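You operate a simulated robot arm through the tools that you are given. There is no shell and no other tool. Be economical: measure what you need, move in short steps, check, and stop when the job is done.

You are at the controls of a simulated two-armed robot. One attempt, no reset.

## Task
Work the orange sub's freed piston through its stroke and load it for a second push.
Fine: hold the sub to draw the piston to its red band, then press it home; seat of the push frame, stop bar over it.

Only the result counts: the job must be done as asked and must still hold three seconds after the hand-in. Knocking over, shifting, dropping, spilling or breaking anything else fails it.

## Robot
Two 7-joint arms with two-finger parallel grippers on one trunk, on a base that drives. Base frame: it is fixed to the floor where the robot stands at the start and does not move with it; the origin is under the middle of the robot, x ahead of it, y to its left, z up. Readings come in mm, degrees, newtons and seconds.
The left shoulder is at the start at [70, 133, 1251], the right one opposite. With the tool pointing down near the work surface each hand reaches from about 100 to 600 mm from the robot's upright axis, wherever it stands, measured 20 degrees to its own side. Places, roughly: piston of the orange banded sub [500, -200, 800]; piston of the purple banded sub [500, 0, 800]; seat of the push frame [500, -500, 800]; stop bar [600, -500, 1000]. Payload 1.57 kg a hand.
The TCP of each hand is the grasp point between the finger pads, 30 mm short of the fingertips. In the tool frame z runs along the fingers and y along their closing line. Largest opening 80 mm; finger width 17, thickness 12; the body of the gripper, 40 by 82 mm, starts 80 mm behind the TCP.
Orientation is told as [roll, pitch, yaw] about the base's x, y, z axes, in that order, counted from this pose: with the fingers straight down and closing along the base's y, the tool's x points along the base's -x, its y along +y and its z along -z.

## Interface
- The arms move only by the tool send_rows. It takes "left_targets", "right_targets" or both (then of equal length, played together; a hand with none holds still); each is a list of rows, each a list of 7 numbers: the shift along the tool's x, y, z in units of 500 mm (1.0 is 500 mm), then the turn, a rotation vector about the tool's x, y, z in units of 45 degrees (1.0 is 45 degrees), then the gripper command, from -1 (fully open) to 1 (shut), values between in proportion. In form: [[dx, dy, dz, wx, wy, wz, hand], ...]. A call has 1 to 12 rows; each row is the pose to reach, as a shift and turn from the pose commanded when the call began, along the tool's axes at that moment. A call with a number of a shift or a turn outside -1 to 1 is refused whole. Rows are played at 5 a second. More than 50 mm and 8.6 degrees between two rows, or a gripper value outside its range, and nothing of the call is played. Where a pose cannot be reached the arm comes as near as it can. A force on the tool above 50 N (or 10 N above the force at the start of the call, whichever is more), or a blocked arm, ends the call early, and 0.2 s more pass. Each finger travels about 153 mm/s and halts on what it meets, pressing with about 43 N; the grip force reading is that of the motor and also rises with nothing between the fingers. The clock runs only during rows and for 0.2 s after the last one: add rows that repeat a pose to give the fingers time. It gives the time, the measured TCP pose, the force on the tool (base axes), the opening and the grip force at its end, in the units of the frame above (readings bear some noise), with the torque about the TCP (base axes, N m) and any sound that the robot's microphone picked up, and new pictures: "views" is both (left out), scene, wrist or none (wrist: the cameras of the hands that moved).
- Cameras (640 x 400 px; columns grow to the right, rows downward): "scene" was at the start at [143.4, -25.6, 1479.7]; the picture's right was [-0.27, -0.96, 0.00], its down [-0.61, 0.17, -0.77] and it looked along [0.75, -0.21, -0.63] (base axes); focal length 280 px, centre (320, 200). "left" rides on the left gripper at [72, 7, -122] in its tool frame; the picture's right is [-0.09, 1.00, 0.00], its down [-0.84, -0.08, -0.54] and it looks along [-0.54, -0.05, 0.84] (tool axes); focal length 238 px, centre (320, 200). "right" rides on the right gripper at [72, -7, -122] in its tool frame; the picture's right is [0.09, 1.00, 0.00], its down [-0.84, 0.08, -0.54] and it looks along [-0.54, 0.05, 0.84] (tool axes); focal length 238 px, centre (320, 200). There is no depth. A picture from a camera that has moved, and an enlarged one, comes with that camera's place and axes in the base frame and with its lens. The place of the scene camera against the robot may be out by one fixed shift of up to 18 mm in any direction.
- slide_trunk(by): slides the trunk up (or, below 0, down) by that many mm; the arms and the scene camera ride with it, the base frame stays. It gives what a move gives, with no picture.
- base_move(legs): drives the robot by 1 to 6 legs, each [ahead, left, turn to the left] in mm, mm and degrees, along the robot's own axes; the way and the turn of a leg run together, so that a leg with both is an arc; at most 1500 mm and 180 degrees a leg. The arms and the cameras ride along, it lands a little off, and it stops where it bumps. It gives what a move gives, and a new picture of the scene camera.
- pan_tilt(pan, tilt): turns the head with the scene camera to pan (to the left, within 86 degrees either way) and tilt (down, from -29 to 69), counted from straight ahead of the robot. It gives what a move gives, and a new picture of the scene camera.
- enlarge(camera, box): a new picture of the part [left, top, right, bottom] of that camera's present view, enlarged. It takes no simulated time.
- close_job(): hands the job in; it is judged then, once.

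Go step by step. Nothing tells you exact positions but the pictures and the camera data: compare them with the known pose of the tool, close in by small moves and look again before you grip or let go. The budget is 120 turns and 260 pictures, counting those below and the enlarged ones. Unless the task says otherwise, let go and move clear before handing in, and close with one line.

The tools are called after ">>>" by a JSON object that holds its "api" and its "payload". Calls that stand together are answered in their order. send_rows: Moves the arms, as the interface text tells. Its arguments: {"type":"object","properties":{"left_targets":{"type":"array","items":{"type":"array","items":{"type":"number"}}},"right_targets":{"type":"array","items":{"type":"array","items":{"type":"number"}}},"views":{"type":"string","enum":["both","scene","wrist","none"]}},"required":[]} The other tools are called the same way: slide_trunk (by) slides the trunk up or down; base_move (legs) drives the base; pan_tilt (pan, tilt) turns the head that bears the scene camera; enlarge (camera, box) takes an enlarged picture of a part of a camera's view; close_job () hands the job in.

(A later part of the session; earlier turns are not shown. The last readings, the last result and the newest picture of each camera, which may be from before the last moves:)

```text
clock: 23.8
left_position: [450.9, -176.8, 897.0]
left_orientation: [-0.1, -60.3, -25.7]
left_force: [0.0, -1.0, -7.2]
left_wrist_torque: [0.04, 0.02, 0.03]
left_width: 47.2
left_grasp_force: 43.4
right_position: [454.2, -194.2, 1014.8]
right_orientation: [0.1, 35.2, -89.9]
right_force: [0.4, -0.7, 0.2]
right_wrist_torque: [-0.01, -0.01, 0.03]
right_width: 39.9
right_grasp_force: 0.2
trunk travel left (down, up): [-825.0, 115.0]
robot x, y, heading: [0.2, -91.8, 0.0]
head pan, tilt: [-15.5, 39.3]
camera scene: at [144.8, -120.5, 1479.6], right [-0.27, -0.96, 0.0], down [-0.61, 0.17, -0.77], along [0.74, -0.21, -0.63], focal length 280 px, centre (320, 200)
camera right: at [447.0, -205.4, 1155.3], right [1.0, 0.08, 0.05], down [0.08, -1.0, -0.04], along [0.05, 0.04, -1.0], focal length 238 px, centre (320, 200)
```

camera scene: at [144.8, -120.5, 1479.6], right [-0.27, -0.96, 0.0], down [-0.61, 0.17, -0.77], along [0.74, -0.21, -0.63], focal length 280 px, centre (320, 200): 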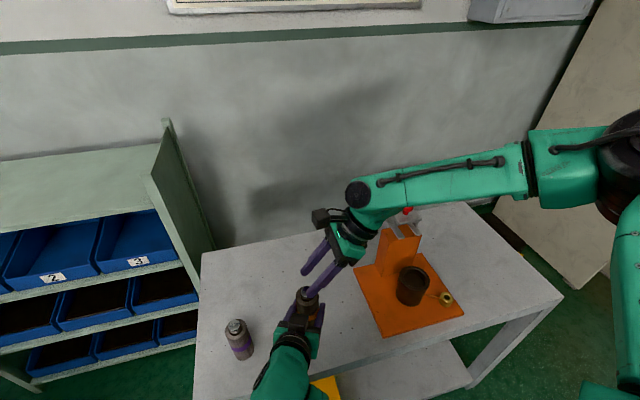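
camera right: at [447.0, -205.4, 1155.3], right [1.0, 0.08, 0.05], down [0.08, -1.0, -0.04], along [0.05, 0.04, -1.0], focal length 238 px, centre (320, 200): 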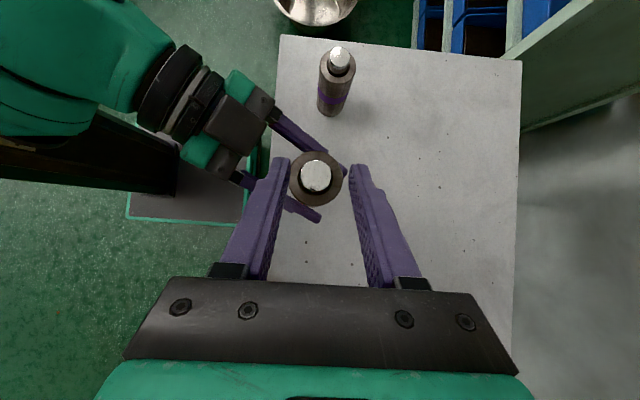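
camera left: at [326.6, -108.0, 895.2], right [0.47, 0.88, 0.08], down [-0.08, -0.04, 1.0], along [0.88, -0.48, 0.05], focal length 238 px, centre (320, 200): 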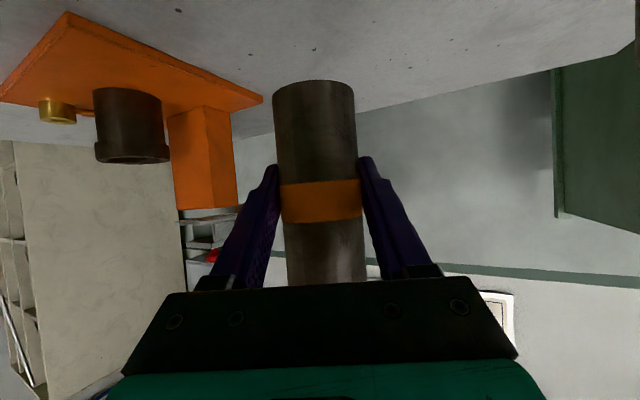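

The piston sits between the right fingers at (452, -178). I'll descend about 29 mm so the tips flank the piston, then close.

>>> {"api": "send_rows", "payload": {"right_targets": [[-0.01, -0.002, 0.017, 0, 0, 0, 0], [-0.02, -0.004, 0.034, 0, 0, 0, 0], [-0.03, -0.004, 0.05, 0, 0, 0, 0], [-0.03, -0.004, 0.05, 0, 0, 0, 0]], "views": "wrist"}}

>>> {"api": "enlarge", "payload": {"camera": "scene", "box": [260, 220, 380, 340]}}

```text
clock: 24.8
left_position: [449.2, -176.2, 898.2]
left_orientation: [-0.1, -60.3, -25.7]
left_force: [0.4, -0.3, -7.7]
left_wrist_torque: [-0.01, 0.04, 0.0]
left_width: 47.2
left_grasp_force: 43.1
right_position: [452.4, -190.8, 984.8]
right_orientation: [0.0, 35.1, -89.9]
right_force: [0.6, 0.6, 0.1]
right_wrist_torque: [0.02, -0.02, 0.0]
right_width: 40.1
right_grasp_force: 0.0
trunk travel left (down, up): [-825.0, 115.0]
robot x, y, heading: [-0.2, -96.2, 0.0]
head pan, tilt: [-15.5, 39.3]
camera right: at [445.0, -203.3, 1125.5], right [1.0, 0.08, 0.05], down [0.08, -1.0, -0.04], along [0.05, 0.04, -1.0], focal length 238 px, centre (320, 200)
```

right: 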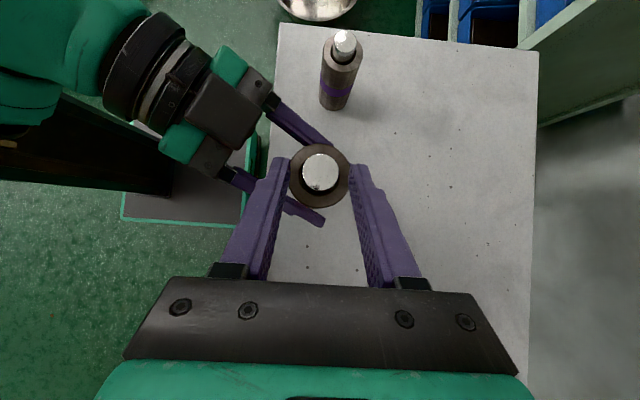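

```text
3.33 times, centred on (320, 280) of scene
camera zoom: at [144.7, -120.1, 1479.6], right [-0.27, -0.96, 0.0], down [-0.61, 0.17, -0.77], along [0.75, -0.21, -0.63], focal length 933 px, centre (320, -67)
```

zoom: 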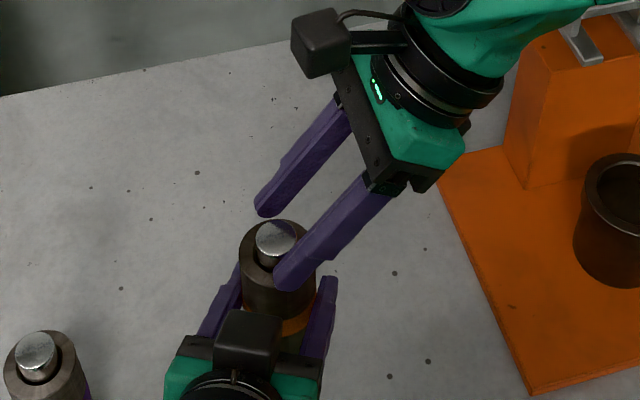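

The fingers flank the piston just above the body. Closing the right hand on it.

>>> {"api": "send_rows", "payload": {"right_targets": [[0, 0, 0, 0, 0, 0, 0.3], [0, 0, 0, 0, 0, 0, 0.6], [0, 0, 0, 0, 0, 0, 1], [0, 0, 0, 0, 0, 0, 1]], "views": "wrist"}}

```text
clock: 25.8
left_position: [450.7, -176.3, 897.9]
left_orientation: [-0.1, -60.2, -25.7]
left_force: [-2.7, -0.8, -4.9]
left_wrist_torque: [0.18, -0.07, 0.08]
left_width: 47.1
left_grasp_force: 43.2
right_position: [451.9, -192.0, 984.0]
right_orientation: [0.0, 35.1, -89.9]
right_force: [2.9, -0.3, 0.8]
right_wrist_torque: [-0.2, -0.17, -0.1]
right_width: 24.4
right_grasp_force: 36.4
trunk travel left (down, up): [-825.0, 115.0]
robot x, y, heading: [1.9, -96.9, 0.2]
head pan, tilt: [-15.5, 39.3]
camera right: at [445.2, -203.5, 1125.5], right [1.0, 0.08, 0.05], down [0.08, -1.0, -0.04], along [0.05, 0.04, -1.0], focal length 238 px, centre (320, 200)
```

right: 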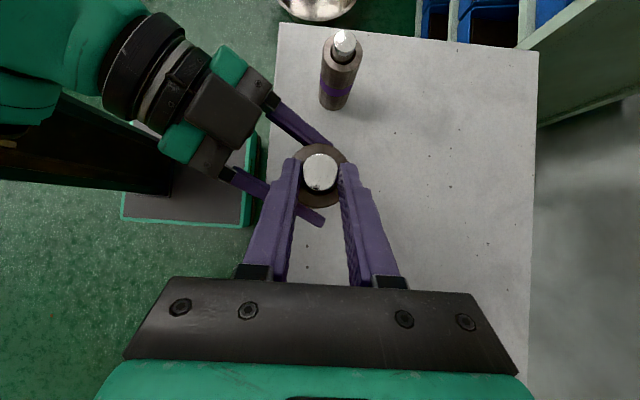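

The piston is gripped at 24.4 mm. I'll draw it straight up 15 mm and look.

>>> {"api": "send_rows", "payload": {"right_targets": [[0.0057, 0, -0.0082, 0, 0, 0, 1], [0.0115, 0, -0.0164, 0, 0, 0, 1], [0.0172, 0, -0.0246, 0, 0, 0, 1], [0.0172, 0, -0.0246, 0, 0, 0, 1]], "views": "none"}}

>>> {"api": "enlarge", "payload": {"camera": "scene", "box": [270, 240, 350, 320]}}

```text
clock: 26.8
left_position: [453.0, -177.4, 898.9]
left_orientation: [-0.2, -60.5, -25.7]
left_force: [-8.7, -4.8, 21.2]
left_wrist_torque: [0.2, -0.65, 0.0]
left_width: 47.1
left_grasp_force: 43.1
right_position: [450.0, -190.6, 999.5]
right_orientation: [-0.2, 35.2, -90.0]
right_force: [9.6, 5.0, -30.1]
right_wrist_torque: [-0.24, -0.25, -0.1]
right_width: 25.0
right_grasp_force: 36.3
trunk travel left (down, up): [-825.0, 115.0]
robot x, y, heading: [-2.6, -96.9, -0.0]
head pan, tilt: [-15.5, 39.3]
```

```text
5.00 times, centred on (310, 280) of scene
camera zoom: at [144.8, -120.2, 1479.6], right [-0.27, -0.96, 0.0], down [-0.61, 0.17, -0.77], along [0.74, -0.21, -0.63], focal length 1399 px, centre (370, -200)
```

zoom: 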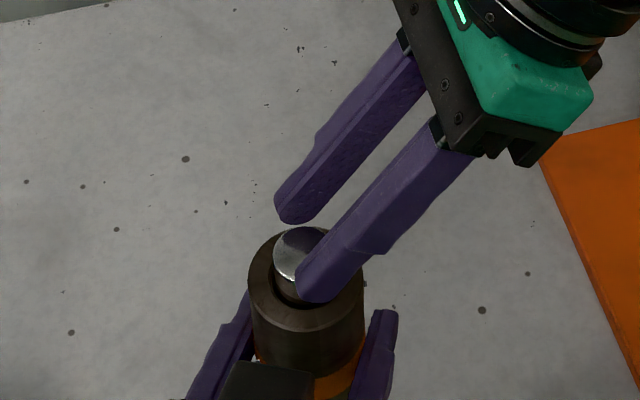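

>>> {"api": "enlarge", "payload": {"camera": "right", "box": [270, 130, 370, 230]}}

>>> {"api": "enlarge", "payload": {"camera": "scene", "box": [290, 270, 330, 310]}}

```text
4.00 times, centred on (320, 180) of right
camera zoom: at [444.3, -203.4, 1140.2], right [1.0, 0.08, 0.05], down [0.08, -1.0, -0.04], along [0.05, 0.04, -1.0], focal length 953 px, centre (320, 280)
```

zoom: 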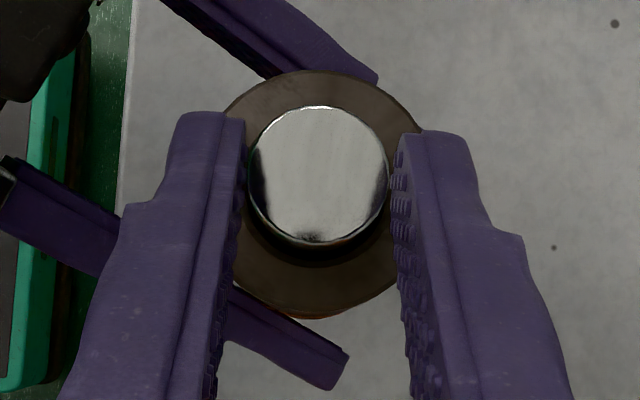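

```text
10.00 times, centred on (310, 290) of scene
camera zoom: at [144.8, -120.2, 1479.6], right [-0.27, -0.96, 0.0], down [-0.61, 0.17, -0.77], along [0.74, -0.21, -0.63], focal length 2798 px, centre (420, -700)
```

zoom: 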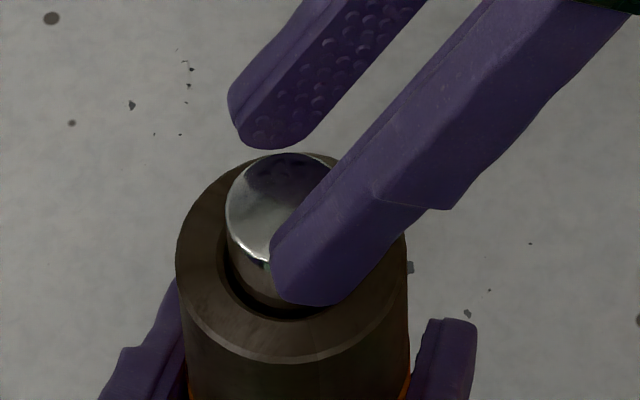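

It's unclear whether the piston moved or the fingers slid. The reading is 30 N of drag, so I'll hold for a second to see whether it creeps.

>>> {"api": "send_rows", "payload": {"right_targets": [[0, 0, 0, 0, 0, 0, 1], [0, 0, 0, 0, 0, 0, 1], [0, 0, 0, 0, 0, 0, 1], [0, 0, 0, 0, 0, 0, 1], [0, 0, 0, 0, 0, 0, 1]], "views": "none"}}

>>> {"api": "enlarge", "payload": {"camera": "right", "box": [270, 130, 370, 230]}}

```text
clock: 28.0
left_position: [451.4, -176.4, 897.6]
left_orientation: [-0.2, -60.3, -25.5]
left_force: [6.3, -10.3, 14.5]
left_wrist_torque: [0.16, 0.51, 0.06]
left_width: 47.4
left_grasp_force: 42.8
right_position: [449.6, -189.9, 998.6]
right_orientation: [-0.2, 35.2, -90.0]
right_force: [-6.7, 9.7, -23.1]
right_wrist_torque: [0.49, 0.21, 0.02]
right_width: 24.7
right_grasp_force: 36.2
trunk travel left (down, up): [-825.0, 115.0]
robot x, y, heading: [0.3, -93.5, 0.5]
head pan, tilt: [-15.5, 39.3]
```

```text
4.00 times, centred on (320, 180) of right
camera zoom: at [444.2, -203.1, 1140.5], right [1.0, 0.08, 0.05], down [0.08, -1.0, -0.04], along [0.05, 0.04, -1.0], focal length 953 px, centre (320, 280)
```

zoom: 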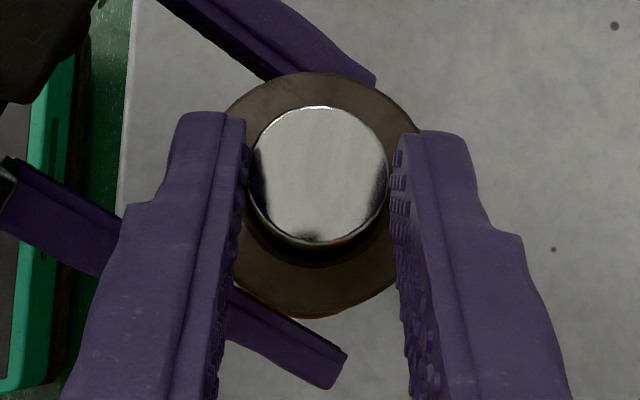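

The evidence leans towards the piston having moved with the fingers. I'll draw another 10 mm slowly and compare.

>>> {"api": "send_rows", "payload": {"right_targets": [[0.0029, 0, -0.0041, 0, 0, 0, 1], [0.0057, 0, -0.0082, 0, 0, 0, 1], [0.0086, 0, -0.0123, 0, 0, 0, 1], [0.0115, 0, -0.0164, 0, 0, 0, 1], [0.0115, 0, -0.0164, 0, 0, 0, 1]], "views": "none"}}

>>> {"api": "enlarge", "payload": {"camera": "scene", "box": [290, 270, 330, 310]}}

>>> {"api": "enlarge", "payload": {"camera": "right", "box": [270, 130, 370, 230]}}

```text
clock: 29.2
left_position: [451.0, -176.6, 897.0]
left_orientation: [-0.1, -60.2, -25.5]
left_force: [-0.1, 0.3, -7.5]
left_wrist_torque: [0.02, 0.04, 0.01]
left_width: 47.1
left_grasp_force: 43.2
right_position: [450.9, -191.7, 1009.9]
right_orientation: [0.0, 35.2, -89.9]
right_force: [-0.1, 0.0, -0.3]
right_wrist_torque: [-0.02, 0.02, 0.01]
right_width: 0.0
right_grasp_force: 21.2
trunk travel left (down, up): [-825.0, 115.0]
robot x, y, heading: [-0.7, -94.5, 0.1]
head pan, tilt: [-15.5, 39.3]
```

```text
10.00 times, centred on (310, 290) of scene
camera zoom: at [144.8, -120.0, 1479.6], right [-0.27, -0.96, 0.0], down [-0.61, 0.17, -0.77], along [0.74, -0.21, -0.63], focal length 2798 px, centre (420, -700)
```

zoom: 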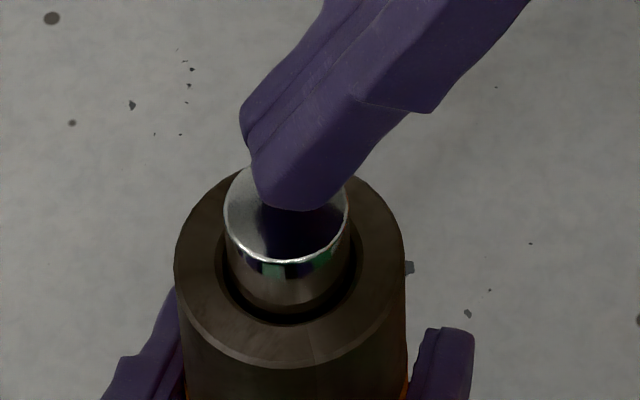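

```text
4.00 times, centred on (320, 180) of right
camera zoom: at [444.8, -203.6, 1150.8], right [1.0, 0.08, 0.05], down [0.08, -1.0, -0.04], along [0.05, 0.04, -1.0], focal length 953 px, centre (320, 280)
```

zoom: 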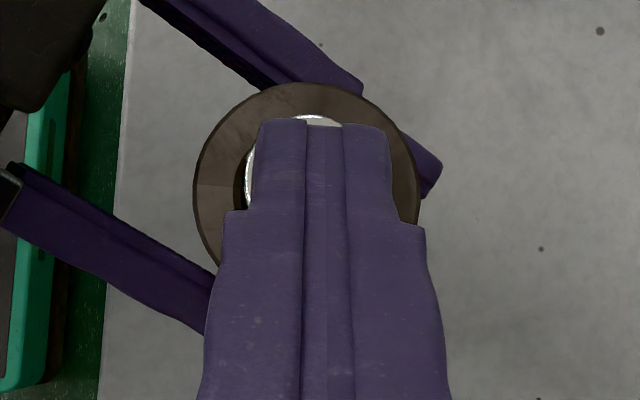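

The fingers slid off and the piston only moved perhaps 2 mm, so about 30 N was the slip limit. I'll regrip as deep as possible and pull much more slowly, in case the drag depends on speed.

>>> {"api": "send_rows", "payload": {"right_targets": [[0, 0, 0, 0, 0, 0, 0], [0, 0, 0, 0, 0, 0, 0], [-0.01, 0, 0.0142, 0, 0, 0, 0], [-0.02, 0, 0.0284, 0, 0, 0, 0], [-0.0315, 0, 0.0443, 0, 0, 0, 0], [-0.0315, 0, 0.0443, 0, 0, 0, 0], [-0.0315, 0, 0.0443, 0, 0, 0, 1], [-0.0315, 0, 0.0443, 0, 0, 0, 1], [-0.0315, 0, 0.0443, 0, 0, 0, 1]], "views": "none"}}

>>> {"api": "send_rows", "payload": {"right_targets": [[0.0006, 0, -0.0008, 0, 0, 0, 1], [0.0012, 0, -0.0016, 0, 0, 0, 1], [0.0017, 0, -0.0025, 0, 0, 0, 1], [0.0023, 0, -0.0033, 0, 0, 0, 1], [0.0029, 0, -0.0041, 0, 0, 0, 1], [0.0034, 0, -0.0049, 0, 0, 0, 1]], "views": "none"}}

>>> {"api": "enlarge", "payload": {"camera": "scene", "box": [290, 270, 330, 310]}}

```text
clock: 31.2
left_position: [450.9, -175.6, 896.1]
left_orientation: [-0.1, -60.1, -25.5]
left_force: [7.8, -0.3, -14.9]
left_wrist_torque: [-0.15, 1.12, -0.04]
left_width: 47.2
left_grasp_force: 43.3
right_position: [451.1, -190.3, 982.5]
right_orientation: [0.1, 35.2, -90.0]
right_force: [-8.3, 0.0, 6.8]
right_wrist_torque: [0.25, -0.47, 0.06]
right_width: 24.5
right_grasp_force: 35.9
trunk travel left (down, up): [-825.0, 115.0]
robot x, y, heading: [-2.8, -90.0, 0.1]
head pan, tilt: [-15.5, 39.3]
```

```text
clock: 32.6
left_position: [451.7, -176.3, 898.5]
left_orientation: [0.0, -60.5, -25.7]
left_force: [-1.0, 3.3, 2.2]
left_wrist_torque: [-0.15, 0.58, 0.02]
left_width: 47.1
left_grasp_force: 43.2
right_position: [451.7, -192.7, 985.3]
right_orientation: [0.1, 35.1, -89.9]
right_force: [0.7, -2.9, -9.3]
right_wrist_torque: [-0.26, -0.56, 0.0]
right_width: 24.5
right_grasp_force: 36.6
trunk travel left (down, up): [-825.0, 115.0]
robot x, y, heading: [1.0, -96.3, -0.1]
head pan, tilt: [-15.5, 39.3]
```

```text
10.00 times, centred on (310, 290) of scene
camera zoom: at [144.8, -120.2, 1479.6], right [-0.27, -0.96, 0.0], down [-0.61, 0.17, -0.77], along [0.74, -0.21, -0.63], focal length 2798 px, centre (420, -700)
```

zoom: 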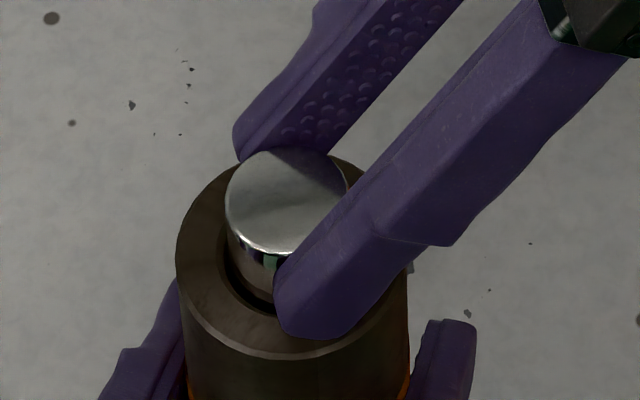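

The force is only about 9 N so far. I'll keep drawing slowly.

>>> {"api": "send_rows", "payload": {"right_targets": [[0.0006, 0, -0.0008, 0, 0, 0, 1], [0.0012, 0, -0.0016, 0, 0, 0, 1], [0.0017, 0, -0.0025, 0, 0, 0, 1], [0.0023, 0, -0.0033, 0, 0, 0, 1], [0.0029, 0, -0.0041, 0, 0, 0, 1], [0.0034, 0, -0.0049, 0, 0, 0, 1], [0.004, 0, -0.0057, 0, 0, 0, 1], [0.0046, 0, -0.0066, 0, 0, 0, 1], [0.0052, 0, -0.0074, 0, 0, 0, 1], [0.0057, 0, -0.0082, 0, 0, 0, 1]], "views": "none"}}

>>> {"api": "enlarge", "payload": {"camera": "scene", "box": [290, 270, 330, 310]}}

```text
clock: 34.8
left_position: [451.0, -177.1, 897.9]
left_orientation: [-0.1, -60.3, -25.7]
left_force: [-10.5, 1.4, 21.3]
left_wrist_torque: [-0.14, -0.44, 0.04]
left_width: 47.1
left_grasp_force: 42.9
right_position: [452.0, -192.7, 989.4]
right_orientation: [0.0, 35.2, -90.1]
right_force: [10.5, -0.3, -29.6]
right_wrist_torque: [-0.35, -0.49, -0.14]
right_width: 24.8
right_grasp_force: 35.9
trunk travel left (down, up): [-825.0, 115.0]
robot x, y, heading: [-0.1, -93.0, 0.1]
head pan, tilt: [-15.5, 39.3]
```

```text
10.00 times, centred on (310, 290) of scene
camera zoom: at [144.8, -120.2, 1479.6], right [-0.27, -0.96, 0.0], down [-0.61, 0.17, -0.77], along [0.75, -0.21, -0.63], focal length 2798 px, centre (420, -700)
```

zoom: 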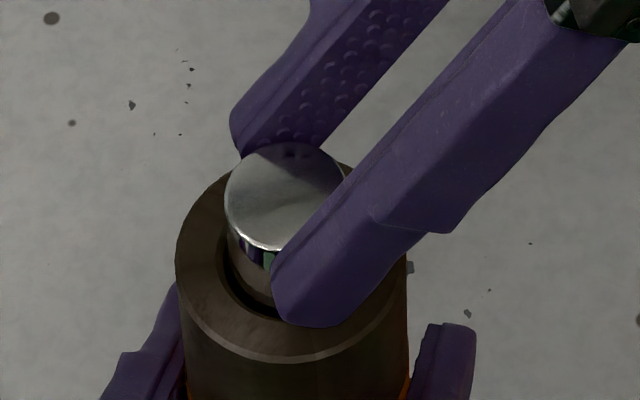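

The piston rose about 2 mm relative to the ring, so it does move, but slowly at about 30 N. I'll hold the tension for 2.4 s and see whether the load relaxes as it creeps.

>>> {"api": "send_rows", "payload": {"right_targets": [[0, 0, 0, 0, 0, 0, 1], [0, 0, 0, 0, 0, 0, 1], [0, 0, 0, 0, 0, 0, 1], [0, 0, 0, 0, 0, 0, 1], [0, 0, 0, 0, 0, 0, 1], [0, 0, 0, 0, 0, 0, 1], [0, 0, 0, 0, 0, 0, 1], [0, 0, 0, 0, 0, 0, 1], [0, 0, 0, 0, 0, 0, 1], [0, 0, 0, 0, 0, 0, 1], [0, 0, 0, 0, 0, 0, 1], [0, 0, 0, 0, 0, 0, 1]], "views": "none"}}

>>> {"api": "enlarge", "payload": {"camera": "scene", "box": [290, 270, 330, 310]}}

```text
clock: 37.4
left_position: [450.7, -177.0, 895.5]
left_orientation: [-0.1, -60.2, -25.7]
left_force: [7.4, -2.9, -6.1]
left_wrist_torque: [-0.1, 0.72, 0.1]
left_width: 47.1
left_grasp_force: 42.7
right_position: [452.4, -190.9, 991.0]
right_orientation: [0.0, 35.2, -89.9]
right_force: [-6.7, 1.9, -1.9]
right_wrist_torque: [0.28, -0.04, 0.0]
right_width: 25.0
right_grasp_force: 36.9
trunk travel left (down, up): [-825.0, 115.0]
robot x, y, heading: [1.3, -97.5, 0.2]
head pan, tilt: [-15.5, 39.3]
```

```text
10.00 times, centred on (310, 290) of scene
camera zoom: at [144.8, -120.2, 1479.6], right [-0.27, -0.96, 0.0], down [-0.61, 0.17, -0.77], along [0.74, -0.21, -0.63], focal length 2798 px, centre (420, -700)
```

zoom: 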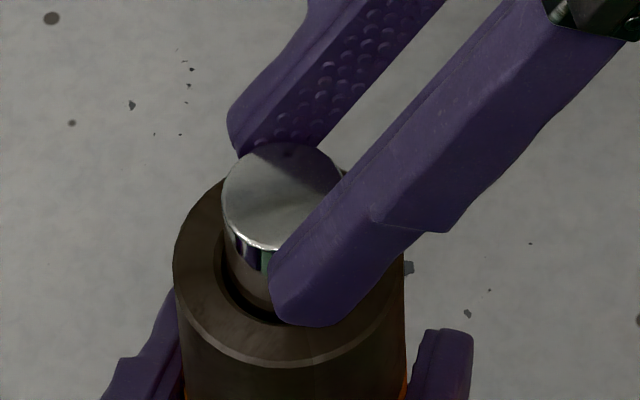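

The load relaxed to 2 N while the piston crept up about 4 mm, so the drag is viscous and a slow draw works. I'll draw at about 2.3 mm/s.

>>> {"api": "send_rows", "payload": {"right_targets": [[0.0006, 0, -0.0008, 0, 0, 0, 1], [0.0011, 0, -0.0016, 0, 0, 0, 1], [0.0017, 0, -0.0025, 0, 0, 0, 1], [0.0023, 0, -0.0033, 0, 0, 0, 1], [0.0029, 0, -0.0041, 0, 0, 0, 1], [0.0034, 0, -0.0049, 0, 0, 0, 1], [0.004, 0, -0.0057, 0, 0, 0, 1], [0.0046, 0, -0.0066, 0, 0, 0, 1], [0.0052, 0, -0.0074, 0, 0, 0, 1], [0.0057, 0, -0.0082, 0, 0, 0, 1], [0.0063, 0, -0.009, 0, 0, 0, 1], [0.0069, 0, -0.0098, 0, 0, 0, 1]], "views": "none"}}

>>> {"api": "enlarge", "payload": {"camera": "scene", "box": [290, 270, 330, 310]}}

```text
clock: 40.0
left_position: [451.8, -177.0, 898.5]
left_orientation: [-0.1, -60.5, -25.7]
left_force: [-9.2, -1.8, 22.1]
left_wrist_torque: [0.21, -0.48, 0.1]
left_width: 47.1
left_grasp_force: 42.5
right_position: [451.0, -191.1, 996.3]
right_orientation: [0.1, 35.2, -90.0]
right_force: [8.9, 2.6, -29.4]
right_wrist_torque: [-0.44, -0.42, -0.21]
right_width: 24.8
right_grasp_force: 36.5
trunk travel left (down, up): [-825.0, 115.0]
robot x, y, heading: [-3.3, -92.4, 0.4]
head pan, tilt: [-15.5, 39.3]
```

```text
10.00 times, centred on (310, 290) of scene
camera zoom: at [144.8, -120.2, 1479.6], right [-0.27, -0.96, 0.0], down [-0.61, 0.17, -0.77], along [0.74, -0.21, -0.63], focal length 2798 px, centre (420, -700)
```

zoom: 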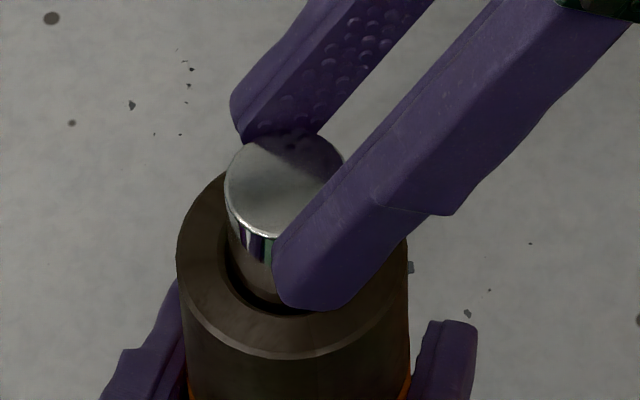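

It's following, but the force is at the slip limit, so I'll go slower, about 1.25 mm/s over several calls.

>>> {"api": "send_rows", "payload": {"right_targets": [[0, 0, 0, 0, 0, 0, 1], [0, 0, 0, 0, 0, 0, 1], [0, 0, 0, 0, 0, 0, 1], [0.0003, 0, -0.0004, 0, 0, 0, 1], [0.0006, 0, -0.0008, 0, 0, 0, 1], [0.0009, 0, -0.0012, 0, 0, 0, 1], [0.0011, 0, -0.0016, 0, 0, 0, 1], [0.0014, 0, -0.002, 0, 0, 0, 1], [0.0017, 0, -0.0025, 0, 0, 0, 1], [0.002, 0, -0.0029, 0, 0, 0, 1], [0.0023, 0, -0.0033, 0, 0, 0, 1], [0.0026, 0, -0.0037, 0, 0, 0, 1]], "views": "none"}}

>>> {"api": "send_rows", "payload": {"right_targets": [[0.0003, 0, -0.0004, 0, 0, 0, 1], [0.0006, 0, -0.0008, 0, 0, 0, 1], [0.0009, 0, -0.0012, 0, 0, 0, 1], [0.0011, 0, -0.0016, 0, 0, 0, 1], [0.0014, 0, -0.002, 0, 0, 0, 1], [0.0017, 0, -0.0025, 0, 0, 0, 1], [0.002, 0, -0.0029, 0, 0, 0, 1], [0.0023, 0, -0.0033, 0, 0, 0, 1], [0.0026, 0, -0.0037, 0, 0, 0, 1], [0.0029, 0, -0.0041, 0, 0, 0, 1], [0.0032, 0, -0.0045, 0, 0, 0, 1], [0.0034, 0, -0.0049, 0, 0, 0, 1]], "views": "none"}}

>>> {"api": "send_rows", "payload": {"right_targets": [[0.0003, 0, -0.0004, 0, 0, 0, 1], [0.0006, 0, -0.0008, 0, 0, 0, 1], [0.0009, 0, -0.0012, 0, 0, 0, 1], [0.0011, 0, -0.0016, 0, 0, 0, 1], [0.0014, 0, -0.002, 0, 0, 0, 1], [0.0017, 0, -0.0025, 0, 0, 0, 1], [0.002, 0, -0.0029, 0, 0, 0, 1], [0.0023, 0, -0.0033, 0, 0, 0, 1], [0.0026, 0, -0.0037, 0, 0, 0, 1], [0.0029, 0, -0.0041, 0, 0, 0, 1], [0.0032, 0, -0.0045, 0, 0, 0, 1], [0.0034, 0, -0.0049, 0, 0, 0, 1]], "views": "none"}}

>>> {"api": "enlarge", "payload": {"camera": "scene", "box": [290, 270, 330, 310]}}

```text
clock: 42.6
left_position: [450.4, -176.5, 897.6]
left_orientation: [0.0, -60.4, -25.7]
left_force: [-1.8, -5.1, 15.6]
left_wrist_torque: [0.49, -0.04, 0.12]
left_width: 47.0
left_grasp_force: 43.2
right_position: [450.7, -192.0, 998.1]
right_orientation: [0.0, 35.2, -89.9]
right_force: [1.2, 5.6, -23.0]
right_wrist_torque: [-0.26, -0.16, -0.13]
right_width: 24.6
right_grasp_force: 35.9
trunk travel left (down, up): [-825.0, 115.0]
robot x, y, heading: [-1.0, -98.0, 0.0]
head pan, tilt: [-15.5, 39.3]
```

```text
clock: 45.2
left_position: [450.2, -177.1, 897.5]
left_orientation: [-0.1, -60.4, -25.6]
left_force: [2.4, -3.4, 13.3]
left_wrist_torque: [0.03, 0.22, 0.15]
left_width: 47.1
left_grasp_force: 42.8
right_position: [450.9, -190.5, 1000.9]
right_orientation: [-0.1, 35.3, -89.9]
right_force: [-2.1, 3.2, -20.0]
right_wrist_torque: [0.05, -0.03, -0.11]
right_width: 24.6
right_grasp_force: 36.2
trunk travel left (down, up): [-825.0, 115.0]
robot x, y, heading: [2.2, -92.9, 0.0]
head pan, tilt: [-15.5, 39.3]
```

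```text
clock: 47.8
left_position: [450.8, -176.7, 897.9]
left_orientation: [-0.1, -60.4, -25.8]
left_force: [-1.1, -4.0, 17.9]
left_wrist_torque: [0.43, 0.0, 0.23]
left_width: 47.1
left_grasp_force: 43.3
right_position: [451.1, -191.7, 1004.2]
right_orientation: [0.0, 35.2, -90.0]
right_force: [1.6, 4.9, -25.2]
right_wrist_torque: [-0.31, -0.11, -0.21]
right_width: 24.6
right_grasp_force: 36.4
trunk travel left (down, up): [-825.0, 115.0]
robot x, y, heading: [-2.8, -94.9, 0.2]
head pan, tilt: [-15.5, 39.3]
```

```text
10.00 times, centred on (310, 290) of scene
camera zoom: at [144.8, -120.2, 1479.6], right [-0.27, -0.96, 0.0], down [-0.61, 0.17, -0.77], along [0.74, -0.21, -0.63], focal length 2798 px, centre (420, -700)
```

zoom: 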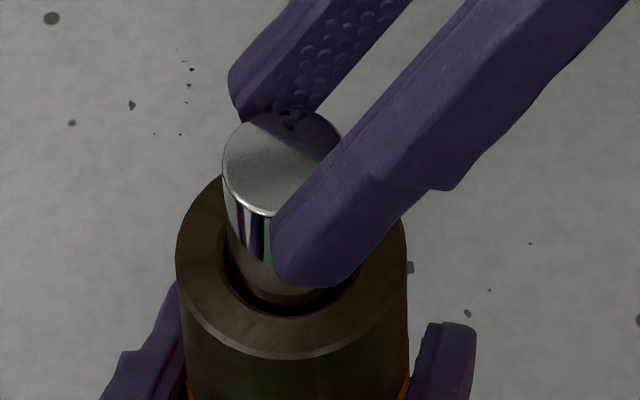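

A steady 20–25 N and the piston is following cleanly, about 10 mm drawn so far. I'll continue at this rate.

>>> {"api": "send_rows", "payload": {"right_targets": [[0.0003, 0, -0.0004, 0, 0, 0, 1], [0.0006, 0, -0.0008, 0, 0, 0, 1], [0.0009, 0, -0.0012, 0, 0, 0, 1], [0.0011, 0, -0.0016, 0, 0, 0, 1], [0.0014, 0, -0.002, 0, 0, 0, 1], [0.0017, 0, -0.0025, 0, 0, 0, 1], [0.002, 0, -0.0029, 0, 0, 0, 1], [0.0023, 0, -0.0033, 0, 0, 0, 1], [0.0026, 0, -0.0037, 0, 0, 0, 1], [0.0029, 0, -0.0041, 0, 0, 0, 1], [0.0032, 0, -0.0045, 0, 0, 0, 1], [0.0034, 0, -0.0049, 0, 0, 0, 1]], "views": "none"}}

>>> {"api": "send_rows", "payload": {"right_targets": [[0.0003, 0, -0.0004, 0, 0, 0, 1], [0.0006, 0, -0.0008, 0, 0, 0, 1], [0.0009, 0, -0.0012, 0, 0, 0, 1], [0.0011, 0, -0.0016, 0, 0, 0, 1], [0.0014, 0, -0.002, 0, 0, 0, 1], [0.0017, 0, -0.0025, 0, 0, 0, 1], [0.002, 0, -0.0029, 0, 0, 0, 1], [0.0023, 0, -0.0033, 0, 0, 0, 1], [0.0026, 0, -0.0037, 0, 0, 0, 1], [0.0029, 0, -0.0041, 0, 0, 0, 1], [0.0032, 0, -0.0045, 0, 0, 0, 1], [0.0034, 0, -0.0049, 0, 0, 0, 1]], "views": "none"}}

>>> {"api": "send_rows", "payload": {"right_targets": [[0.0003, 0, -0.0004, 0, 0, 0, 1], [0.0006, 0, -0.0008, 0, 0, 0, 1], [0.0009, 0, -0.0012, 0, 0, 0, 1], [0.0011, 0, -0.0016, 0, 0, 0, 1], [0.0014, 0, -0.002, 0, 0, 0, 1], [0.0017, 0, -0.0025, 0, 0, 0, 1], [0.002, 0, -0.0029, 0, 0, 0, 1], [0.0023, 0, -0.0033, 0, 0, 0, 1], [0.0026, 0, -0.0037, 0, 0, 0, 1], [0.0029, 0, -0.0041, 0, 0, 0, 1], [0.0032, 0, -0.0045, 0, 0, 0, 1], [0.0034, 0, -0.0049, 0, 0, 0, 1]], "views": "none"}}

>>> {"api": "enlarge", "payload": {"camera": "scene", "box": [290, 270, 330, 310]}}

```text
clock: 50.4
left_position: [449.6, -177.5, 898.4]
left_orientation: [-0.1, -60.5, -25.7]
left_force: [-2.7, -5.5, 19.9]
left_wrist_torque: [0.39, -0.14, 0.2]
left_width: 47.1
left_grasp_force: 43.1
right_position: [450.3, -191.7, 1006.3]
right_orientation: [-0.1, 35.2, -90.0]
right_force: [3.0, 6.4, -27.6]
right_wrist_torque: [-0.19, -0.06, -0.24]
right_width: 24.5
right_grasp_force: 36.5
trunk travel left (down, up): [-825.0, 115.0]
robot x, y, heading: [1.2, -87.8, -0.0]
head pan, tilt: [-15.5, 39.3]
```

```text
clock: 53.0
left_position: [452.6, -176.3, 897.2]
left_orientation: [-0.1, -60.3, -25.6]
left_force: [2.0, -2.3, 14.3]
left_wrist_torque: [-0.17, 0.27, 0.16]
left_width: 47.0
left_grasp_force: 42.4
right_position: [451.6, -191.1, 1009.6]
right_orientation: [-0.1, 35.2, -90.0]
right_force: [-1.4, 0.7, -22.3]
right_wrist_torque: [0.01, -0.03, -0.18]
right_width: 24.6
right_grasp_force: 36.0
trunk travel left (down, up): [-825.0, 115.0]
robot x, y, heading: [4.9, -91.2, 0.1]
head pan, tilt: [-15.5, 39.3]
```

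```text
clock: 55.6
left_position: [450.8, -177.6, 898.4]
left_orientation: [-0.1, -60.4, -25.5]
left_force: [0.7, 0.8, 15.4]
left_wrist_torque: [-0.01, 0.1, 0.16]
left_width: 47.0
left_grasp_force: 42.6
right_position: [451.6, -191.8, 1013.4]
right_orientation: [-0.2, 35.2, -89.9]
right_force: [-0.6, 1.0, -23.9]
right_wrist_torque: [-0.34, -0.02, -0.13]
right_width: 24.9
right_grasp_force: 36.4
trunk travel left (down, up): [-825.0, 115.0]
robot x, y, heading: [0.7, -98.2, -0.1]
head pan, tilt: [-15.5, 39.3]
```

```text
10.00 times, centred on (310, 290) of scene
camera zoom: at [144.8, -120.2, 1479.6], right [-0.27, -0.96, 0.0], down [-0.61, 0.17, -0.77], along [0.74, -0.21, -0.63], focal length 2798 px, centre (420, -700)
```

zoom: 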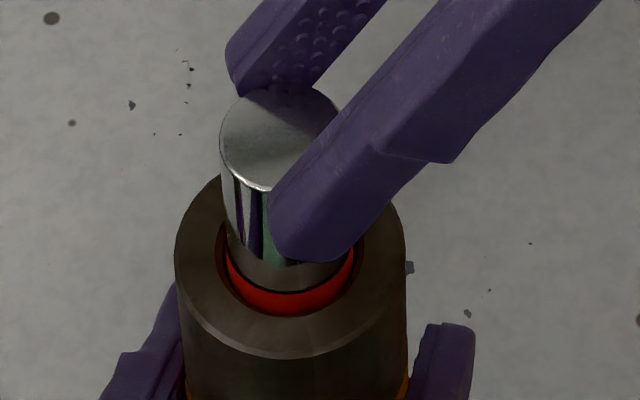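

The red band is emerging from the bore. I'll draw a little further so it shows fully.

>>> {"api": "send_rows", "payload": {"right_targets": [[0.0003, 0, -0.0004, 0, 0, 0, 1], [0.0006, 0, -0.0008, 0, 0, 0, 1], [0.0009, 0, -0.0012, 0, 0, 0, 1], [0.0011, 0, -0.0016, 0, 0, 0, 1], [0.0014, 0, -0.002, 0, 0, 0, 1], [0.0017, 0, -0.0025, 0, 0, 0, 1], [0.002, 0, -0.0029, 0, 0, 0, 1], [0.0023, 0, -0.0033, 0, 0, 0, 1], [0.0026, 0, -0.0037, 0, 0, 0, 1], [0.0029, 0, -0.0041, 0, 0, 0, 1], [0.0032, 0, -0.0045, 0, 0, 0, 1], [0.0034, 0, -0.0049, 0, 0, 0, 1]], "views": "none"}}

>>> {"api": "enlarge", "payload": {"camera": "scene", "box": [290, 270, 330, 310]}}

```text
clock: 58.2
left_position: [451.2, -176.9, 898.0]
left_orientation: [-0.1, -60.4, -25.6]
left_force: [-5.5, 0.5, 17.7]
left_wrist_torque: [-0.08, -0.41, 0.1]
left_width: 47.1
left_grasp_force: 43.0
right_position: [451.7, -190.5, 1016.1]
right_orientation: [0.1, 35.2, -89.9]
right_force: [5.4, -1.8, -25.6]
right_wrist_torque: [-0.3, -0.1, -0.19]
right_width: 25.0
right_grasp_force: 36.6
trunk travel left (down, up): [-825.0, 115.0]
robot x, y, heading: [2.9, -95.5, 0.0]
head pan, tilt: [-15.5, 39.3]
```

```text
10.00 times, centred on (310, 290) of scene
camera zoom: at [144.8, -120.1, 1479.6], right [-0.27, -0.96, 0.0], down [-0.61, 0.17, -0.77], along [0.74, -0.21, -0.63], focal length 2798 px, centre (420, -700)
```

zoom: 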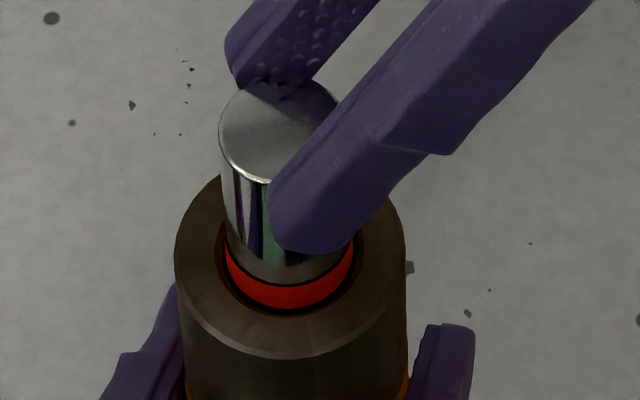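

>>> {"api": "send_rows", "payload": {"right_targets": [[0.0003, 0, -0.0004, 0, 0, 0, 1], [0.0006, 0, -0.0008, 0, 0, 0, 1], [0.0009, 0, -0.0012, 0, 0, 0, 1], [0.0011, 0, -0.0016, 0, 0, 0, 1], [0.0014, 0, -0.002, 0, 0, 0, 1], [0.0017, 0, -0.0025, 0, 0, 0, 1], [0.002, 0, -0.0029, 0, 0, 0, 1], [0.0023, 0, -0.0033, 0, 0, 0, 1], [0.0026, 0, -0.0037, 0, 0, 0, 1], [0.0026, 0, -0.0037, 0, 0, 0, 1], [0.0026, 0, -0.0037, 0, 0, 0, 1], [0.0026, 0, -0.0037, 0, 0, 0, 1]], "views": "none"}}

>>> {"api": "enlarge", "payload": {"camera": "scene", "box": [290, 270, 330, 310]}}

```text
clock: 60.8
left_position: [452.2, -176.6, 896.5]
left_orientation: [0.0, -60.4, -25.5]
left_force: [-0.8, 1.2, 12.1]
left_wrist_torque: [-0.05, -0.04, 0.11]
left_width: 47.2
left_grasp_force: 43.0
right_position: [451.6, -190.6, 1018.7]
right_orientation: [0.0, 35.3, -90.0]
right_force: [0.1, -1.1, -20.1]
right_wrist_torque: [-0.38, 0.04, -0.14]
right_width: 24.5
right_grasp_force: 36.8
trunk travel left (down, up): [-825.0, 115.0]
robot x, y, heading: [-4.7, -98.5, 0.0]
head pan, tilt: [-15.5, 39.3]
```

```text
10.00 times, centred on (310, 290) of scene
camera zoom: at [144.8, -120.2, 1479.6], right [-0.27, -0.96, 0.0], down [-0.61, 0.17, -0.77], along [0.74, -0.21, -0.63], focal length 2798 px, centre (420, -700)
```

zoom: 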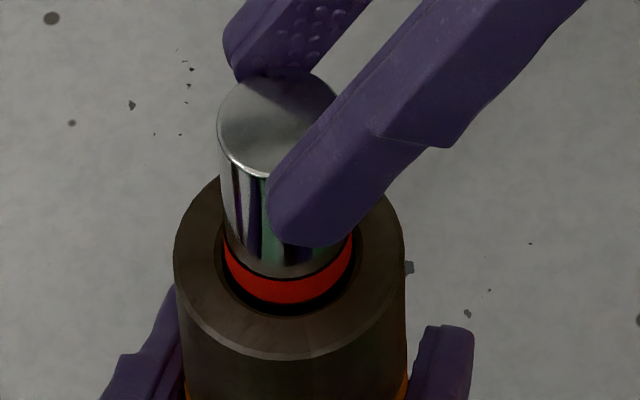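

The red band is fully out, with dark shaft visible below it. Now I'll press the piston home slowly with the same grip.

>>> {"api": "send_rows", "payload": {"right_targets": [[-0.0003, 0, 0.0005, 0, 0, 0, 1], [-0.0007, 0, 0.001, 0, 0, 0, 1], [-0.001, 0, 0.0015, 0, 0, 0, 1], [-0.0014, 0, 0.002, 0, 0, 0, 1], [-0.0017, 0, 0.0025, 0, 0, 0, 1], [-0.0021, 0, 0.0029, 0, 0, 0, 1], [-0.0024, 0, 0.0034, 0, 0, 0, 1], [-0.0028, 0, 0.0039, 0, 0, 0, 1], [-0.0031, 0, 0.0044, 0, 0, 0, 1], [-0.0034, 0, 0.0049, 0, 0, 0, 1], [-0.0038, 0, 0.0054, 0, 0, 0, 1], [-0.0041, 0, 0.0059, 0, 0, 0, 1]], "views": "none"}}

>>> {"api": "send_rows", "payload": {"right_targets": [[-0.0003, 0, 0.0005, 0, 0, 0, 1], [-0.0007, 0, 0.001, 0, 0, 0, 1], [-0.001, 0, 0.0015, 0, 0, 0, 1], [-0.0014, 0, 0.002, 0, 0, 0, 1], [-0.0017, 0, 0.0025, 0, 0, 0, 1], [-0.0021, 0, 0.0029, 0, 0, 0, 1], [-0.0024, 0, 0.0034, 0, 0, 0, 1], [-0.0028, 0, 0.0039, 0, 0, 0, 1], [-0.0031, 0, 0.0044, 0, 0, 0, 1], [-0.0034, 0, 0.0049, 0, 0, 0, 1], [-0.0038, 0, 0.0054, 0, 0, 0, 1], [-0.0041, 0, 0.0059, 0, 0, 0, 1]], "views": "none"}}

>>> {"api": "send_rows", "payload": {"right_targets": [[-0.0003, 0, 0.0005, 0, 0, 0, 1], [-0.0007, 0, 0.001, 0, 0, 0, 1], [-0.001, 0, 0.0015, 0, 0, 0, 1], [-0.0014, 0, 0.002, 0, 0, 0, 1], [-0.0017, 0, 0.0025, 0, 0, 0, 1], [-0.0021, 0, 0.0029, 0, 0, 0, 1], [-0.0024, 0, 0.0034, 0, 0, 0, 1], [-0.0028, 0, 0.0039, 0, 0, 0, 1], [-0.0031, 0, 0.0044, 0, 0, 0, 1], [-0.0034, 0, 0.0049, 0, 0, 0, 1], [-0.0038, 0, 0.0054, 0, 0, 0, 1], [-0.0041, 0, 0.0059, 0, 0, 0, 1]], "views": "none"}}

>>> {"api": "enlarge", "payload": {"camera": "scene", "box": [290, 270, 330, 310]}}

```text
clock: 63.4
left_position: [450.9, -175.4, 895.1]
left_orientation: [0.0, -60.0, -25.6]
left_force: [11.3, -0.2, -26.8]
left_wrist_torque: [-0.23, 1.0, 0.25]
left_width: 47.0
left_grasp_force: 42.7
right_position: [452.3, -191.7, 1015.5]
right_orientation: [0.1, 35.2, -89.9]
right_force: [-12.2, -1.4, 18.3]
right_wrist_torque: [0.43, 0.55, -0.05]
right_width: 24.6
right_grasp_force: 36.2
trunk travel left (down, up): [-825.0, 115.0]
robot x, y, heading: [0.2, -94.5, 0.1]
head pan, tilt: [-15.5, 39.3]
```

```text
clock: 66.0
left_position: [449.4, -177.1, 893.7]
left_orientation: [0.2, -59.9, -25.8]
left_force: [-2.1, 1.5, -29.9]
left_wrist_torque: [-0.48, -0.24, 0.24]
left_width: 47.0
left_grasp_force: 43.4
right_position: [451.5, -191.1, 1011.5]
right_orientation: [0.1, 35.1, -89.8]
right_force: [3.0, -2.1, 21.5]
right_wrist_torque: [0.57, -0.02, -0.31]
right_width: 24.8
right_grasp_force: 36.5
trunk travel left (down, up): [-825.0, 115.0]
robot x, y, heading: [-1.5, -95.1, -0.2]
head pan, tilt: [-15.5, 39.3]
```

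```text
clock: 68.6
left_position: [450.5, -175.9, 893.6]
left_orientation: [0.1, -59.9, -25.8]
left_force: [1.8, 1.3, -31.5]
left_wrist_torque: [-0.25, 0.15, 0.27]
left_width: 47.0
left_grasp_force: 43.0
right_position: [451.7, -190.7, 1007.0]
right_orientation: [0.0, 35.2, -89.8]
right_force: [-0.9, -1.3, 23.8]
right_wrist_torque: [0.56, 0.02, -0.25]
right_width: 24.8
right_grasp_force: 36.8
trunk travel left (down, up): [-825.0, 115.0]
robot x, y, heading: [1.2, -96.5, 0.4]
head pan, tilt: [-15.5, 39.3]
```

```text
10.00 times, centred on (310, 290) of scene
camera zoom: at [144.8, -120.2, 1479.6], right [-0.27, -0.96, 0.0], down [-0.61, 0.17, -0.77], along [0.74, -0.21, -0.63], focal length 2798 px, centre (420, -700)
```

zoom: 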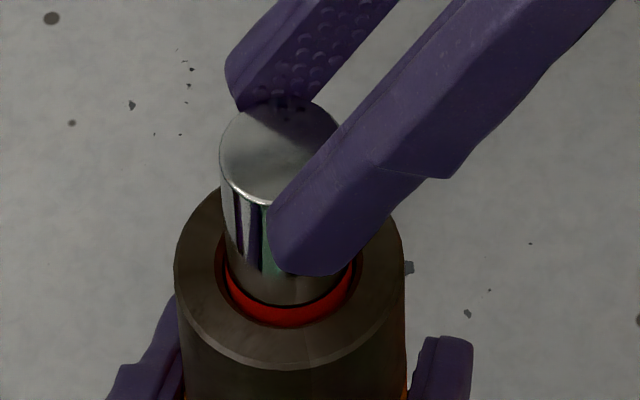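

The piston is going down steadily at about 23 N. I'll continue pressing.

>>> {"api": "send_rows", "payload": {"right_targets": [[-0.0003, 0, 0.0005, 0, 0, 0, 1], [-0.0007, 0, 0.001, 0, 0, 0, 1], [-0.001, 0, 0.0015, 0, 0, 0, 1], [-0.0014, 0, 0.002, 0, 0, 0, 1], [-0.0017, 0, 0.0025, 0, 0, 0, 1], [-0.0021, 0, 0.0029, 0, 0, 0, 1], [-0.0024, 0, 0.0034, 0, 0, 0, 1], [-0.0028, 0, 0.0039, 0, 0, 0, 1], [-0.0031, 0, 0.0044, 0, 0, 0, 1], [-0.0034, 0, 0.0049, 0, 0, 0, 1], [-0.0038, 0, 0.0054, 0, 0, 0, 1], [-0.0041, 0, 0.0059, 0, 0, 0, 1]], "views": "none"}}

>>> {"api": "send_rows", "payload": {"right_targets": [[-0.0003, 0, 0.0005, 0, 0, 0, 1], [-0.0007, 0, 0.001, 0, 0, 0, 1], [-0.001, 0, 0.0015, 0, 0, 0, 1], [-0.0014, 0, 0.002, 0, 0, 0, 1], [-0.0017, 0, 0.0025, 0, 0, 0, 1], [-0.0021, 0, 0.0029, 0, 0, 0, 1], [-0.0024, 0, 0.0034, 0, 0, 0, 1], [-0.0028, 0, 0.0039, 0, 0, 0, 1], [-0.0031, 0, 0.0044, 0, 0, 0, 1], [-0.0034, 0, 0.0049, 0, 0, 0, 1], [-0.0038, 0, 0.0054, 0, 0, 0, 1], [-0.0041, 0, 0.0059, 0, 0, 0, 1]], "views": "none"}}

>>> {"api": "send_rows", "payload": {"right_targets": [[-0.0003, 0, 0.0005, 0, 0, 0, 1], [-0.0007, 0, 0.001, 0, 0, 0, 1], [-0.001, 0, 0.0015, 0, 0, 0, 1], [-0.0014, 0, 0.002, 0, 0, 0, 1], [-0.0017, 0, 0.0025, 0, 0, 0, 1], [-0.0021, 0, 0.0029, 0, 0, 0, 1], [-0.0024, 0, 0.0034, 0, 0, 0, 1], [-0.0028, 0, 0.0039, 0, 0, 0, 1], [-0.0031, 0, 0.0044, 0, 0, 0, 1], [-0.0034, 0, 0.0049, 0, 0, 0, 1], [-0.0038, 0, 0.0054, 0, 0, 0, 1], [-0.0041, 0, 0.0059, 0, 0, 0, 1]], "views": "none"}}

>>> {"api": "enlarge", "payload": {"camera": "scene", "box": [290, 270, 330, 310]}}

```text
clock: 71.2
left_position: [448.7, -176.5, 894.7]
left_orientation: [0.1, -59.8, -25.8]
left_force: [5.1, -0.7, -29.7]
left_wrist_torque: [-0.07, 0.49, 0.23]
left_width: 46.9
left_grasp_force: 43.0
right_position: [451.1, -191.3, 1004.0]
right_orientation: [0.0, 35.2, -89.9]
right_force: [-5.6, 0.8, 22.8]
right_wrist_torque: [0.53, 0.12, -0.18]
right_width: 24.8
right_grasp_force: 36.2
trunk travel left (down, up): [-825.0, 115.0]
robot x, y, heading: [-2.3, -94.9, 0.0]
head pan, tilt: [-15.5, 39.3]
```

```text
clock: 73.8
left_position: [449.8, -176.1, 895.2]
left_orientation: [0.1, -59.8, -25.7]
left_force: [5.3, 0.9, -31.1]
left_wrist_torque: [-0.17, 0.48, 0.23]
left_width: 47.4
left_grasp_force: 43.1
right_position: [452.2, -191.3, 1002.4]
right_orientation: [0.0, 35.2, -89.9]
right_force: [-5.8, -1.4, 23.7]
right_wrist_torque: [0.45, 0.17, -0.17]
right_width: 24.7
right_grasp_force: 36.2
trunk travel left (down, up): [-825.0, 115.0]
robot x, y, heading: [-0.6, -96.4, -0.1]
head pan, tilt: [-15.5, 39.3]
```

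```text
clock: 76.4
left_position: [450.7, -175.9, 894.9]
left_orientation: [0.3, -59.8, -25.8]
left_force: [3.9, 2.1, -30.9]
left_wrist_torque: [-0.22, 0.3, 0.28]
left_width: 47.1
left_grasp_force: 43.0
right_position: [452.0, -191.9, 997.4]
right_orientation: [0.1, 35.1, -89.9]
right_force: [-4.3, -2.3, 22.7]
right_wrist_torque: [0.37, 0.12, -0.19]
right_width: 24.7
right_grasp_force: 36.6
trunk travel left (down, up): [-825.0, 115.0]
robot x, y, heading: [-2.8, -97.4, 0.4]
head pan, tilt: [-15.5, 39.3]
```

```text
10.00 times, centred on (310, 290) of scene
camera zoom: at [144.8, -120.2, 1479.6], right [-0.27, -0.96, 0.0], down [-0.61, 0.17, -0.77], along [0.74, -0.21, -0.63], focal length 2798 px, centre (420, -700)
```

zoom: 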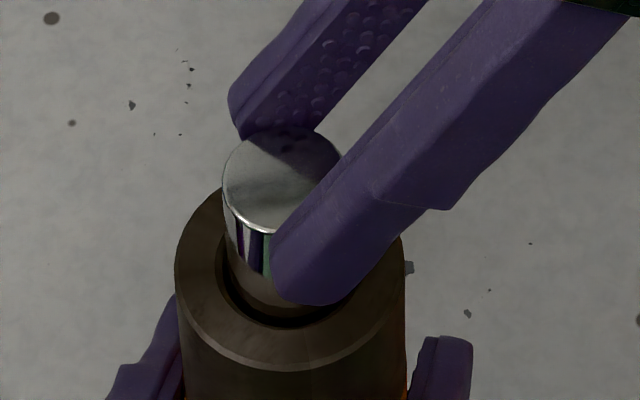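

About 8 mm remain to the original position. I'll keep pressing until it bottoms.

>>> {"api": "send_rows", "payload": {"right_targets": [[-0.0003, 0, 0.0005, 0, 0, 0, 1], [-0.0007, 0, 0.001, 0, 0, 0, 1], [-0.001, 0, 0.0015, 0, 0, 0, 1], [-0.0014, 0, 0.002, 0, 0, 0, 1], [-0.0017, 0, 0.0025, 0, 0, 0, 1], [-0.0021, 0, 0.0029, 0, 0, 0, 1], [-0.0024, 0, 0.0034, 0, 0, 0, 1], [-0.0028, 0, 0.0039, 0, 0, 0, 1], [-0.0031, 0, 0.0044, 0, 0, 0, 1], [-0.0034, 0, 0.0049, 0, 0, 0, 1], [-0.0038, 0, 0.0054, 0, 0, 0, 1], [-0.0041, 0, 0.0059, 0, 0, 0, 1]], "views": "none"}}

>>> {"api": "send_rows", "payload": {"right_targets": [[-0.0003, 0, 0.0005, 0, 0, 0, 1], [-0.0007, 0, 0.001, 0, 0, 0, 1], [-0.001, 0, 0.0015, 0, 0, 0, 1], [-0.0014, 0, 0.002, 0, 0, 0, 1], [-0.0017, 0, 0.0025, 0, 0, 0, 1], [-0.0021, 0, 0.0029, 0, 0, 0, 1], [-0.0024, 0, 0.0034, 0, 0, 0, 1], [-0.0028, 0, 0.0039, 0, 0, 0, 1], [-0.0031, 0, 0.0044, 0, 0, 0, 1], [-0.0034, 0, 0.0049, 0, 0, 0, 1], [-0.0038, 0, 0.0054, 0, 0, 0, 1], [-0.0041, 0, 0.0059, 0, 0, 0, 1]], "views": "none"}}

>>> {"api": "enlarge", "payload": {"camera": "scene", "box": [290, 270, 330, 310]}}

```text
clock: 79.0
left_position: [450.5, -176.5, 895.1]
left_orientation: [0.1, -60.0, -25.8]
left_force: [2.8, 3.3, -30.7]
left_wrist_torque: [-0.24, 0.21, 0.28]
left_width: 47.1
left_grasp_force: 42.7
right_position: [451.6, -191.0, 994.5]
right_orientation: [0.0, 35.3, -90.0]
right_force: [-2.1, -3.4, 22.4]
right_wrist_torque: [0.33, 0.09, -0.23]
right_width: 24.7
right_grasp_force: 35.8
trunk travel left (down, up): [-825.0, 115.0]
robot x, y, heading: [2.2, -92.7, 0.0]
head pan, tilt: [-15.5, 39.3]
```

```text
clock: 81.6
left_position: [448.9, -176.2, 895.2]
left_orientation: [0.1, -59.8, -25.8]
left_force: [7.4, 1.6, -32.9]
left_wrist_torque: [-0.21, 0.49, 0.27]
left_width: 47.1
left_grasp_force: 42.7
right_position: [451.7, -189.8, 990.5]
right_orientation: [0.0, 35.2, -89.8]
right_force: [-7.2, -1.2, 24.4]
right_wrist_torque: [0.42, 0.24, -0.17]
right_width: 24.7
right_grasp_force: 36.4
trunk travel left (down, up): [-825.0, 115.0]
robot x, y, heading: [2.5, -95.6, 0.1]
head pan, tilt: [-15.5, 39.3]
```

```text
10.00 times, centred on (310, 290) of scene
camera zoom: at [144.8, -120.2, 1479.6], right [-0.27, -0.96, 0.0], down [-0.61, 0.17, -0.77], along [0.74, -0.21, -0.63], focal length 2798 px, centre (420, -700)
```

zoom: 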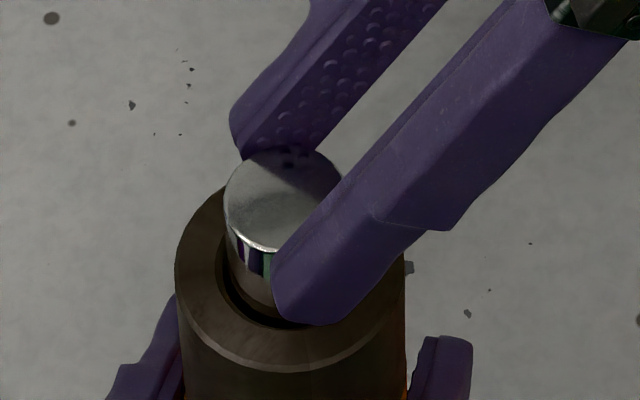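

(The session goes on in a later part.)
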